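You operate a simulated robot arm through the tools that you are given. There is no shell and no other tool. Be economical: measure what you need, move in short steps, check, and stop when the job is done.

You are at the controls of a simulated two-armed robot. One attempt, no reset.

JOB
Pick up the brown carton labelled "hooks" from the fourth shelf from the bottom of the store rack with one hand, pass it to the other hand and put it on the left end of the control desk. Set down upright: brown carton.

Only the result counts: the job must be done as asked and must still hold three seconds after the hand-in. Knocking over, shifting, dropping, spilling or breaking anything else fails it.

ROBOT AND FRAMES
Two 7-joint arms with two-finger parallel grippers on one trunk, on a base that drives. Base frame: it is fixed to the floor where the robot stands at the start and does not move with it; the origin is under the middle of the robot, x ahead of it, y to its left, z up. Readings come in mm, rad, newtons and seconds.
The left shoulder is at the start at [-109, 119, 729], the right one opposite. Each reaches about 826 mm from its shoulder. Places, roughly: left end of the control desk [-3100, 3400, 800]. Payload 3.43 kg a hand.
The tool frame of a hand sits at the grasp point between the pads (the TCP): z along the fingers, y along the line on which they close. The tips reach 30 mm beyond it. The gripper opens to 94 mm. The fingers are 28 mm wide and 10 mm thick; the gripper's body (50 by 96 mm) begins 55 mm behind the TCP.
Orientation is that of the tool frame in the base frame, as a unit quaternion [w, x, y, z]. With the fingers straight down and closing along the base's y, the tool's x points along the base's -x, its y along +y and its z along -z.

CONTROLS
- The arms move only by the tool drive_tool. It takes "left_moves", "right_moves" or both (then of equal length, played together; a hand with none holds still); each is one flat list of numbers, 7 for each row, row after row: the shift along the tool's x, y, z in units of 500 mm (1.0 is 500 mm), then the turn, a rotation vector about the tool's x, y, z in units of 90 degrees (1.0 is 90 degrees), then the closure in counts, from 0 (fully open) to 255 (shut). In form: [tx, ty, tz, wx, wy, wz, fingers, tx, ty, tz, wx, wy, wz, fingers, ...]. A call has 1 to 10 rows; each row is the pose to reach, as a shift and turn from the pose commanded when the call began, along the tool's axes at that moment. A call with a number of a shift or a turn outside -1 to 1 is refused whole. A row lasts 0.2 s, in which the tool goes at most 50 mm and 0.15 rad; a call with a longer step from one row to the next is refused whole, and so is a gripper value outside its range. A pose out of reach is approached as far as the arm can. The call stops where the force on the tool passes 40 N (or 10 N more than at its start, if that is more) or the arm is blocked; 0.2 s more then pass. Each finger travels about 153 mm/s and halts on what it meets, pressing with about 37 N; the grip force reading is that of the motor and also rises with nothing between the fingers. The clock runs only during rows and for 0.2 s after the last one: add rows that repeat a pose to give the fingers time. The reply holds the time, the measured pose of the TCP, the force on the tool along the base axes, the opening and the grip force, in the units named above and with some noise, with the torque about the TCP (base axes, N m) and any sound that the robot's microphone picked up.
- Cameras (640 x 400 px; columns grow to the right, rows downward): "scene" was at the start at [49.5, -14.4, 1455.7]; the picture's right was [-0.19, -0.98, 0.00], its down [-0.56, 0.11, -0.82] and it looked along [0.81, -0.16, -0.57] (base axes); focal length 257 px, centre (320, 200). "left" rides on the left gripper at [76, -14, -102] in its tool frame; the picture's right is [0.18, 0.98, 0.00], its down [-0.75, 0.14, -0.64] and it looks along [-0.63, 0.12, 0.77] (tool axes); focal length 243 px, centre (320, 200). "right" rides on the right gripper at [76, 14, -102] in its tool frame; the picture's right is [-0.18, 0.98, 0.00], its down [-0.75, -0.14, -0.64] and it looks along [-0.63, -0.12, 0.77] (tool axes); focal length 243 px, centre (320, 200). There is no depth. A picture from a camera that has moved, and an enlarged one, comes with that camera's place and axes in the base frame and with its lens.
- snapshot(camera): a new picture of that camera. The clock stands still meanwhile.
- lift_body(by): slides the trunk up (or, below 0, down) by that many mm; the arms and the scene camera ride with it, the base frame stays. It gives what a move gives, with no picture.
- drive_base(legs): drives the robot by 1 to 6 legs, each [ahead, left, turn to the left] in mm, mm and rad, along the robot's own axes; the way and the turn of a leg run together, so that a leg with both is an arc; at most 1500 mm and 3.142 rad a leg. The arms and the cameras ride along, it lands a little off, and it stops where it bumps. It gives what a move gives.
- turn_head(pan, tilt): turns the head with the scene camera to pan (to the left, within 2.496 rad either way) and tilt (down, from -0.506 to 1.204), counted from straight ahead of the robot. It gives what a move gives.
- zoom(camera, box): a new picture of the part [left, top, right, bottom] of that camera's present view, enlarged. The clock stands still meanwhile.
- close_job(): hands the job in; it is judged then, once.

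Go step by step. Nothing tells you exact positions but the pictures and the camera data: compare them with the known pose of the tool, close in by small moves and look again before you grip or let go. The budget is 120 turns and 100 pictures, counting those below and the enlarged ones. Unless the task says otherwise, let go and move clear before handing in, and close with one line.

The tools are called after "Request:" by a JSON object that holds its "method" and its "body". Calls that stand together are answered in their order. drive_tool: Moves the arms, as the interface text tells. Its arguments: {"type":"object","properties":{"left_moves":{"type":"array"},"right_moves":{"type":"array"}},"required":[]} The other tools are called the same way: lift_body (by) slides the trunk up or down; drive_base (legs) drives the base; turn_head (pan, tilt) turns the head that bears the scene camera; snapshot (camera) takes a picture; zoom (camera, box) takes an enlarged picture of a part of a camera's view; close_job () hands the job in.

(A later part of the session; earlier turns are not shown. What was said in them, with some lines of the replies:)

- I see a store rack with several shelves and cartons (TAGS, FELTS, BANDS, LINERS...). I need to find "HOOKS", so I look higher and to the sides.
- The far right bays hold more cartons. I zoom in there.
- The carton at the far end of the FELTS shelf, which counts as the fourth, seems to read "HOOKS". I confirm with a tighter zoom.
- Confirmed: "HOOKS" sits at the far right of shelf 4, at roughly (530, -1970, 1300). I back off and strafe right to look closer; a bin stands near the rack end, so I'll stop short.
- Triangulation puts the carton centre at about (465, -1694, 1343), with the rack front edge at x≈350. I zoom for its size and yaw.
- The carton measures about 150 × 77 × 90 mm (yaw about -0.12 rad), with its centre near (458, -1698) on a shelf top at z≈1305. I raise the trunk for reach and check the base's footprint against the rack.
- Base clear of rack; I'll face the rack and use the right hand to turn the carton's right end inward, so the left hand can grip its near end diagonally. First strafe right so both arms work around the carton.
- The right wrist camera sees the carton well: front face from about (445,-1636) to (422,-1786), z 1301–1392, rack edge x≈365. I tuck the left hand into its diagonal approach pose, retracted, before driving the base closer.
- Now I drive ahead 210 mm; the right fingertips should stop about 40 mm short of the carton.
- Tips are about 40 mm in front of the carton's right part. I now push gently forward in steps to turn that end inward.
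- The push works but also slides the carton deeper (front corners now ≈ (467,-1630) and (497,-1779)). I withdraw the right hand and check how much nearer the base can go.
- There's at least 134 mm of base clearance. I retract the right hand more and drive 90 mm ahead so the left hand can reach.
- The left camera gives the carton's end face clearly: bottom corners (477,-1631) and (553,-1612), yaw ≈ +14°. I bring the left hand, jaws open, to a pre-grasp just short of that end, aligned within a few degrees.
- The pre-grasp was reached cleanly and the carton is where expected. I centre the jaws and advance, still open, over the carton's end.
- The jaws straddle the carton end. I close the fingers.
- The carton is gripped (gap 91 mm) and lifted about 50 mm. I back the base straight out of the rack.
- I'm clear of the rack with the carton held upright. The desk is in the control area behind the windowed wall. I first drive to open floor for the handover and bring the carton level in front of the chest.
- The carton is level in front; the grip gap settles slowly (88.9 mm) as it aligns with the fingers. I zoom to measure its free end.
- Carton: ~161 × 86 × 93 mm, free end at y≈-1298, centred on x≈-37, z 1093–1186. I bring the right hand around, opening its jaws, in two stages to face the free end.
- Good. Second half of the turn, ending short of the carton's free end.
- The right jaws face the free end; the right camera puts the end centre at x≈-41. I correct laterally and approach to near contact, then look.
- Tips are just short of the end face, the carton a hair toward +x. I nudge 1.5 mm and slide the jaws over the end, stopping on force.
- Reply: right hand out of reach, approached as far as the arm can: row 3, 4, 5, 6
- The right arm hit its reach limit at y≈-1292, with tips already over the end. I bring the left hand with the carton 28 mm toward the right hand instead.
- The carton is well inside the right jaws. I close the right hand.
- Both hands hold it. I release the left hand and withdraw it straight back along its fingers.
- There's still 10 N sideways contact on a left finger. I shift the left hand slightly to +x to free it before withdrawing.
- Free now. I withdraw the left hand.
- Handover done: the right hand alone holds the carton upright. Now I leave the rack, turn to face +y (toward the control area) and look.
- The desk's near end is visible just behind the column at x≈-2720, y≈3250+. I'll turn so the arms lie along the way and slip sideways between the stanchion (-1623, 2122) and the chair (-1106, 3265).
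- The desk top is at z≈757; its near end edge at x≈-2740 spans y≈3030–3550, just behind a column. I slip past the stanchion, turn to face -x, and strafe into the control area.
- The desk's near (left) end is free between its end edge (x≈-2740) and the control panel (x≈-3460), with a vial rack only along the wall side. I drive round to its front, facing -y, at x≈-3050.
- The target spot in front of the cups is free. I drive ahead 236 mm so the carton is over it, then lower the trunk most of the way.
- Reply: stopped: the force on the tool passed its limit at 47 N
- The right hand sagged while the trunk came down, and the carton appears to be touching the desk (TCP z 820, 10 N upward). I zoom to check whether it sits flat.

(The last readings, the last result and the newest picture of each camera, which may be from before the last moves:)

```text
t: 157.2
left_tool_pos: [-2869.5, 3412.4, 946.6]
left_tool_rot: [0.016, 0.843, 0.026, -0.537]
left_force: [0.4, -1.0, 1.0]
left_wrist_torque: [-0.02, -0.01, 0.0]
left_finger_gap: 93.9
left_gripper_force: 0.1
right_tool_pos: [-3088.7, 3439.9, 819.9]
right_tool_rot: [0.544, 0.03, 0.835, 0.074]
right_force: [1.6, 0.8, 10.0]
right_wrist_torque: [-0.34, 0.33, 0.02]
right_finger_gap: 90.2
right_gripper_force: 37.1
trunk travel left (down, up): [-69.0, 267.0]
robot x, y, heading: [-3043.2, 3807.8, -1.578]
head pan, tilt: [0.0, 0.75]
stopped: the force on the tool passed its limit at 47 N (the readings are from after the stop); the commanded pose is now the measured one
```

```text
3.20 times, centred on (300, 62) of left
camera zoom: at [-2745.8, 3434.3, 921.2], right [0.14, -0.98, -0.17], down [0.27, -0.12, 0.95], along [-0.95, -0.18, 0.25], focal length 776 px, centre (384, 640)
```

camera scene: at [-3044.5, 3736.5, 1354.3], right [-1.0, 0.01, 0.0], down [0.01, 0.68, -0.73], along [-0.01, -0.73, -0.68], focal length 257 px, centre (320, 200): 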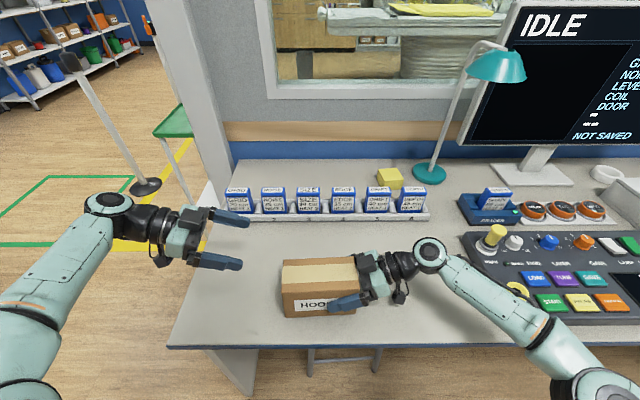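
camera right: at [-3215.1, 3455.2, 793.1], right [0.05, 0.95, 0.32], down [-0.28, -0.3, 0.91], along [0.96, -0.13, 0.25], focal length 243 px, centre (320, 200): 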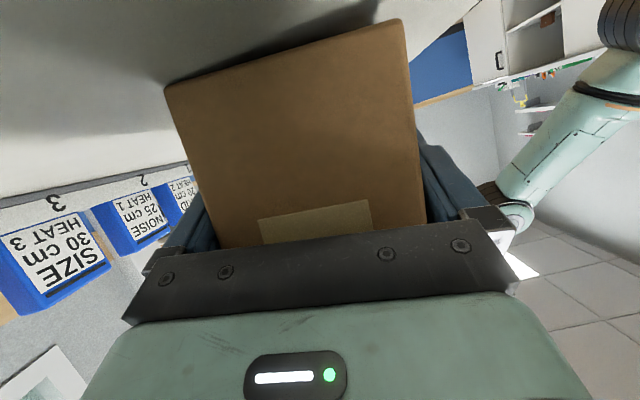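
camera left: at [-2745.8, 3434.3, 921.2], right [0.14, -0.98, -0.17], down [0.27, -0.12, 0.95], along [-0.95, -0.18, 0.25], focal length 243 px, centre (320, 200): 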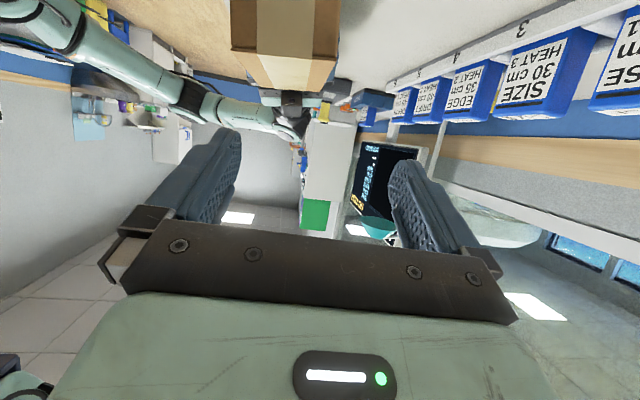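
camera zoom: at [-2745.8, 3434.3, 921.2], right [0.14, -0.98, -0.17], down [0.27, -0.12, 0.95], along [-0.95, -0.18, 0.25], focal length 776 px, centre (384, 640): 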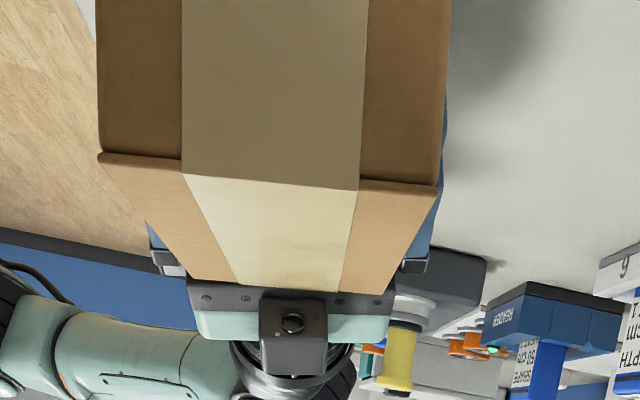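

The carton is on the desk spot but tilted ~8–12° (robot-side edge raised) because the hand rolled. I lift it slightly, ease it 30 mm away from the arm's reach limit, and undo the roll.

Request:
{"method": "drive_tool", "body": {"right_moves": [-0.018, 0.0046, -0.008, 0, 0, 0, 255, -0.036, 0.0092, -0.016, 0, 0, 0, 255, -0.02, 0.0092, -0.05, 0.012, 0.006, -0.04, 255, -0.012, 0.0092, -0.07, 0.025, 0.012, -0.08, 255, -0.012, 0.0092, -0.07, 0.037, 0.017, -0.122, 255, -0.012, 0.0092, -0.07, 0.037, 0.017, -0.122, 255]}}

Request:
{"method": "zoom", "body": {"camera": "scene", "box": [240, 220, 440, 345]}}

Request:
{"method": "snapshot", "body": {"camera": "right"}}

```text
t: 158.6
left_tool_pos: [-2868.5, 3413.2, 947.3]
left_tool_rot: [0.017, 0.843, 0.026, -0.538]
left_force: [0.7, 0.2, 0.0]
left_wrist_torque: [-0.01, 0.0, -0.03]
left_finger_gap: 94.1
left_gripper_force: 0.1
right_tool_pos: [-3118.2, 3440.2, 837.2]
right_tool_rot: [0.535, -0.033, 0.844, -0.002]
right_force: [0.1, 0.1, 0.1]
right_wrist_torque: [-0.02, 0.08, 0.0]
right_finger_gap: 90.1
right_gripper_force: 36.7
trunk travel left (down, up): [-69.0, 267.0]
robot x, y, heading: [-3043.3, 3806.7, -1.576]
head pan, tilt: [0.0, 0.75]
```

```text
3.20 times, centred on (340, 282) of scene
camera zoom: at [-3044.6, 3736.6, 1354.7], right [-1.0, 0.01, 0.0], down [0.01, 0.68, -0.73], along [-0.01, -0.73, -0.68], focal length 823 px, centre (256, -64)
```

zoom: 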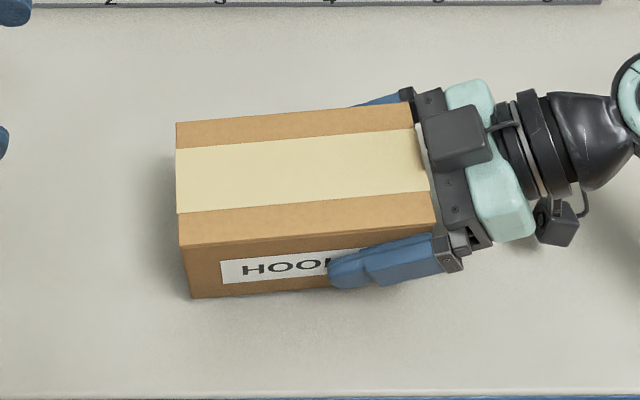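

```text
35 pictures are left
camera right: at [-3245.9, 3447.1, 812.1], right [0.02, 0.99, 0.13], down [-0.25, -0.12, 0.96], along [0.97, -0.06, 0.25], focal length 243 px, centre (320, 200)
```

right: 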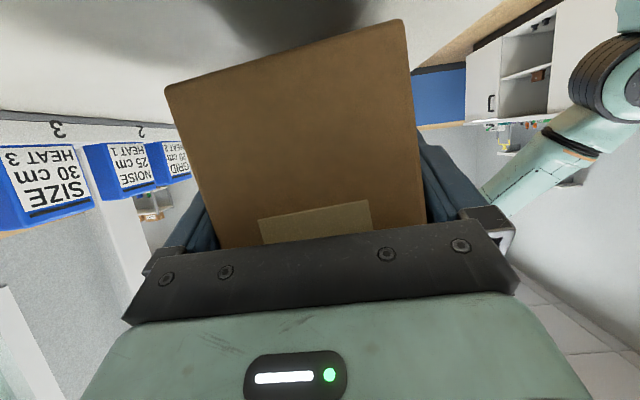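

Right-cam geometry shows the carton now leaning ~5.5° the other way (front edge low by 10 mm), bottom about 26 mm above the desk. I correct that roll and lower 14 mm, then recheck.

Request:
{"method": "drive_tool", "body": {"right_moves": [0, 0, 0, -0.0257, -0.0033, 0.0546, 255, 0.0125, 0.0006, 0.006, -0.0257, -0.0033, 0.0546, 255, 0.025, 0.0011, 0.012, -0.0257, -0.0033, 0.0546, 255, 0.025, 0.0011, 0.012, -0.0257, -0.0033, 0.0546, 255]}}

Request:
{"method": "snapshot", "body": {"camera": "right"}}

Request:
{"method": "zoom", "body": {"camera": "scene", "box": [240, 220, 440, 345]}}

```text
t: 159.6
left_tool_pos: [-2870.7, 3412.2, 946.4]
left_tool_rot: [0.018, 0.842, 0.027, -0.538]
left_force: [0.7, 0.6, -0.2]
left_wrist_torque: [-0.02, -0.02, 0.01]
left_finger_gap: 93.9
left_gripper_force: 0.1
right_tool_pos: [-3117.7, 3440.8, 824.3]
right_tool_rot: [0.536, -0.008, 0.843, 0.038]
right_force: [-1.1, -0.2, -0.4]
right_wrist_torque: [-0.02, 0.08, 0.01]
right_finger_gap: 89.6
right_gripper_force: 37.1
trunk travel left (down, up): [-69.0, 267.0]
robot x, y, heading: [-3044.7, 3805.2, -1.576]
head pan, tilt: [0.0, 0.75]
```

```text
34 pictures are left
camera right: at [-3246.2, 3449.6, 798.7], right [0.02, 0.97, 0.22], down [-0.25, -0.21, 0.94], along [0.97, -0.08, 0.24], focal length 243 px, centre (320, 200)
```

right: 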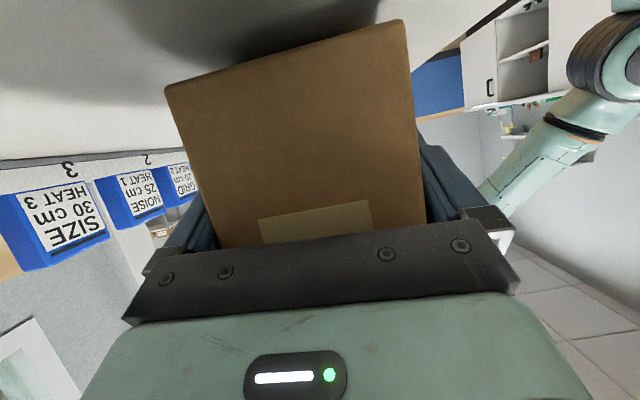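

```text
3.20 times, centred on (340, 282) of scene
camera zoom: at [-3044.6, 3736.6, 1354.7], right [-1.0, 0.01, 0.0], down [0.01, 0.68, -0.73], along [-0.01, -0.73, -0.68], focal length 823 px, centre (256, -64)
```

zoom: 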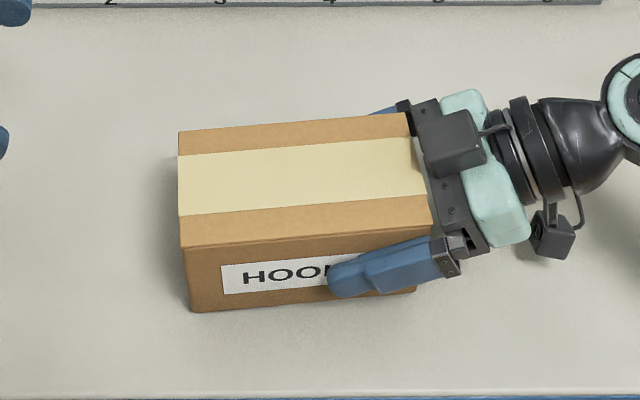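

Level within about 1°, bottom ~11 mm above the desk. I lower in small steps and watch the force.

Request:
{"method": "drive_tool", "body": {"right_moves": [0.0072, 0.0003, 0.0034, 0, 0, 0, 255, 0.0145, 0.0006, 0.0068, 0, 0, 0, 255, 0.0145, 0.0006, 0.0068, 0, 0, 0, 255]}}

Request:
{"method": "drive_tool", "body": {"right_moves": [0.0036, 0.0002, 0.0017, 0, 0, 0, 255, 0.0054, 0.0002, 0.0026, 0, 0, 0, 255]}}

```text
t: 160.4
left_tool_pos: [-2869.8, 3412.4, 946.7]
left_tool_rot: [0.017, 0.843, 0.026, -0.537]
left_force: [0.2, 0.5, 0.0]
left_wrist_torque: [-0.03, 0.03, -0.02]
left_finger_gap: 93.9
left_gripper_force: 0.0
right_tool_pos: [-3117.4, 3441.8, 818.6]
right_tool_rot: [0.538, -0.008, 0.842, 0.037]
right_force: [-1.5, 0.7, 6.4]
right_wrist_torque: [-0.26, -0.83, -0.1]
right_finger_gap: 90.0
right_gripper_force: 37.4
trunk travel left (down, up): [-69.0, 267.0]
robot x, y, heading: [-3045.3, 3807.0, -1.581]
head pan, tilt: [0.0, 0.75]
```

```text
t: 161.0
left_tool_pos: [-2869.1, 3412.8, 947.8]
left_tool_rot: [0.017, 0.843, 0.026, -0.538]
left_force: [-0.1, 1.0, -0.5]
left_wrist_torque: [0.01, 0.0, 0.03]
left_finger_gap: 93.7
left_gripper_force: 0.1
right_tool_pos: [-3117.4, 3442.4, 816.2]
right_tool_rot: [0.538, -0.009, 0.842, 0.037]
right_force: [-5.9, 1.1, 17.3]
right_wrist_torque: [-0.7, -0.24, -0.06]
right_finger_gap: 89.7
right_gripper_force: 37.0
trunk travel left (down, up): [-69.0, 267.0]
robot x, y, heading: [-3043.8, 3807.1, -1.58]
head pan, tilt: [0.0, 0.75]
```

Both ends now touch (17 N, moment small, at most ~1° of lean). I relieve the press by 1 mm and open the right hand.

Request:
{"method": "drive_tool", "body": {"right_moves": [-0.0018, 0, -0.0009, 0, 0, 0, 255, -0.0018, 0, -0.0009, 0, 0, 0, 150, -0.0018, 0, -0.0009, 0, 0, 0, 0, -0.0018, 0, -0.0009, 0, 0, 0, 0]}}

Request:
{"method": "snapshot", "body": {"camera": "right"}}

Request:
{"method": "zoom", "body": {"camera": "scene", "box": [240, 220, 440, 345]}}

```text
t: 162.0
left_tool_pos: [-2870.3, 3414.1, 945.8]
left_tool_rot: [0.017, 0.842, 0.026, -0.538]
left_force: [0.4, -0.2, 0.9]
left_wrist_torque: [0.0, -0.02, 0.02]
left_finger_gap: 94.0
left_gripper_force: 0.0
right_tool_pos: [-3118.8, 3440.8, 814.6]
right_tool_rot: [0.536, -0.009, 0.843, 0.039]
right_force: [0.0, 0.3, 0.9]
right_wrist_torque: [-0.03, -0.03, 0.0]
right_finger_gap: 94.1
right_gripper_force: 0.0
trunk travel left (down, up): [-69.0, 267.0]
robot x, y, heading: [-3043.0, 3800.9, -1.584]
head pan, tilt: [0.0, 0.75]
```

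```text
32 pictures are left
camera right: at [-3246.5, 3450.4, 788.8], right [0.02, 0.97, 0.22], down [-0.25, -0.21, 0.95], along [0.97, -0.08, 0.24], focal length 243 px, centre (320, 200)
```

right: 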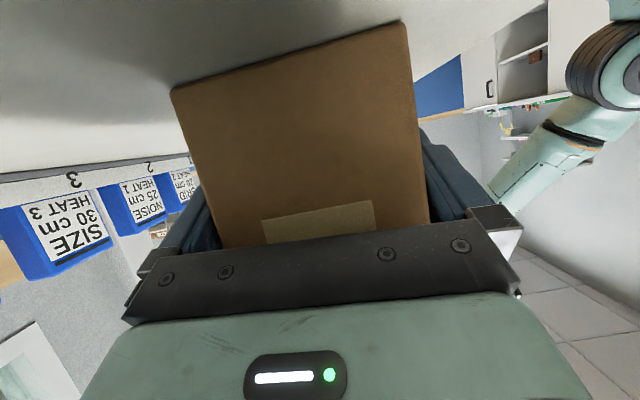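

```text
3.20 times, centred on (340, 282) of scene
camera zoom: at [-3044.6, 3736.6, 1354.6], right [-1.0, 0.01, 0.0], down [0.01, 0.68, -0.73], along [-0.01, -0.73, -0.68], focal length 823 px, centre (256, -64)
```

zoom: 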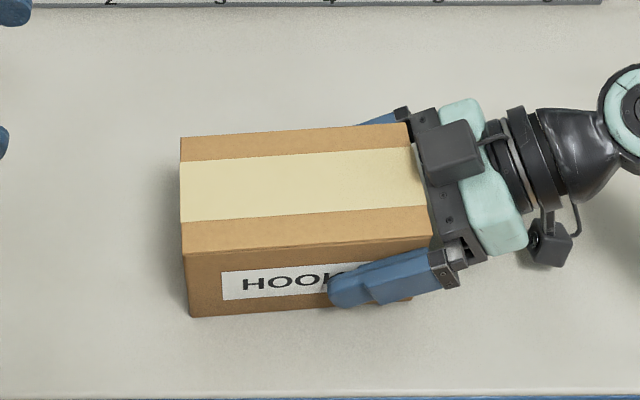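

The carton stands flat and the hand is free of load, aligned with the carton. I withdraw the right hand straight back along its fingers.

Request:
{"method": "drive_tool", "body": {"right_moves": [0, 0, -0.02, 0, 0, 0, 0, 0, 0, -0.06, 0, 0, 0, 0, 0, 0, -0.11, 0, 0, 0, 0, 0, 0, -0.18, 0, 0, 0, 0, 0, 0, -0.26, 0, 0, 0, 0, 0, 0, -0.26, 0, 0, 0, 0]}}

Request:
{"method": "snapshot", "body": {"camera": "scene"}}

Request:
{"method": "zoom", "body": {"camera": "scene", "box": [240, 220, 440, 345]}}

```text
t: 163.4
left_tool_pos: [-2868.6, 3412.7, 947.1]
left_tool_rot: [0.017, 0.842, 0.026, -0.538]
left_force: [-0.4, -0.3, 0.2]
left_wrist_torque: [0.01, -0.01, 0.02]
left_finger_gap: 93.9
left_gripper_force: 0.0
right_tool_pos: [-3236.5, 3432.2, 869.2]
right_tool_rot: [0.536, -0.008, 0.843, 0.037]
right_force: [-0.5, -0.4, -0.6]
right_wrist_torque: [0.0, 0.01, 0.01]
right_finger_gap: 94.0
right_gripper_force: 0.1
trunk travel left (down, up): [-69.0, 267.0]
robot x, y, heading: [-3041.4, 3807.1, -1.578]
head pan, tilt: [0.0, 0.75]
```

```text
30 pictures are left
camera scene: at [-3044.6, 3736.6, 1354.7], right [-1.0, 0.01, 0.0], down [0.01, 0.68, -0.73], along [-0.01, -0.73, -0.68], focal length 257 px, centre (320, 200)
```

scene: 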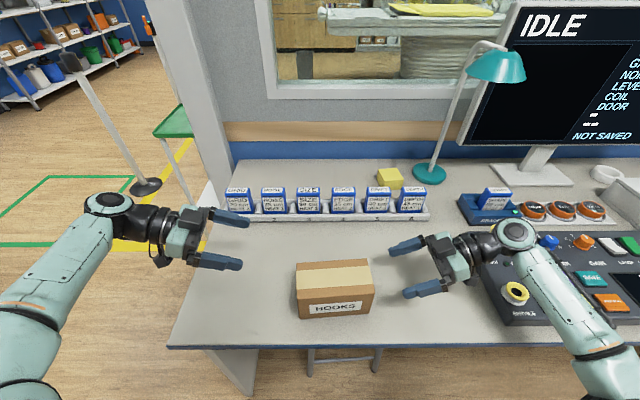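

```text
3.20 times, centred on (340, 282) of scene
camera zoom: at [-3044.6, 3736.6, 1354.7], right [-1.0, 0.01, 0.0], down [0.01, 0.68, -0.73], along [-0.01, -0.73, -0.68], focal length 823 px, centre (256, -64)
```

zoom: 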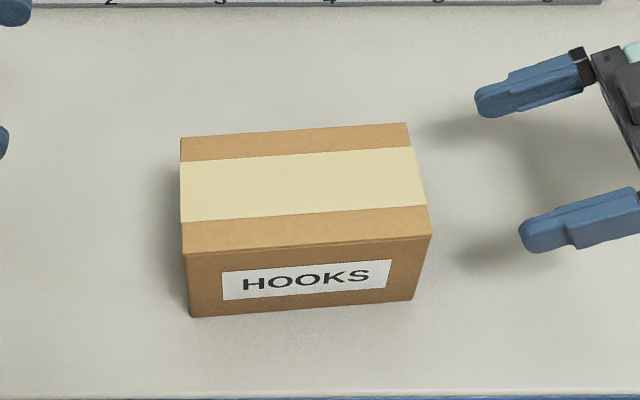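

The carton labelled "HOOKS" stands upright and free on the left end of the control desk, and both hands are clear. I hand the job in.

Request:
{"method": "close_job", "body": {}}

```text
The job is handed in.
```

I took the brown "hooks" carton from the fourth shelf with the left hand and passed it to the right. It now stands upright on the left end of the control desk. Both hands had let go and were clear when I handed the job in, and I saw nothing else knocked or moved.
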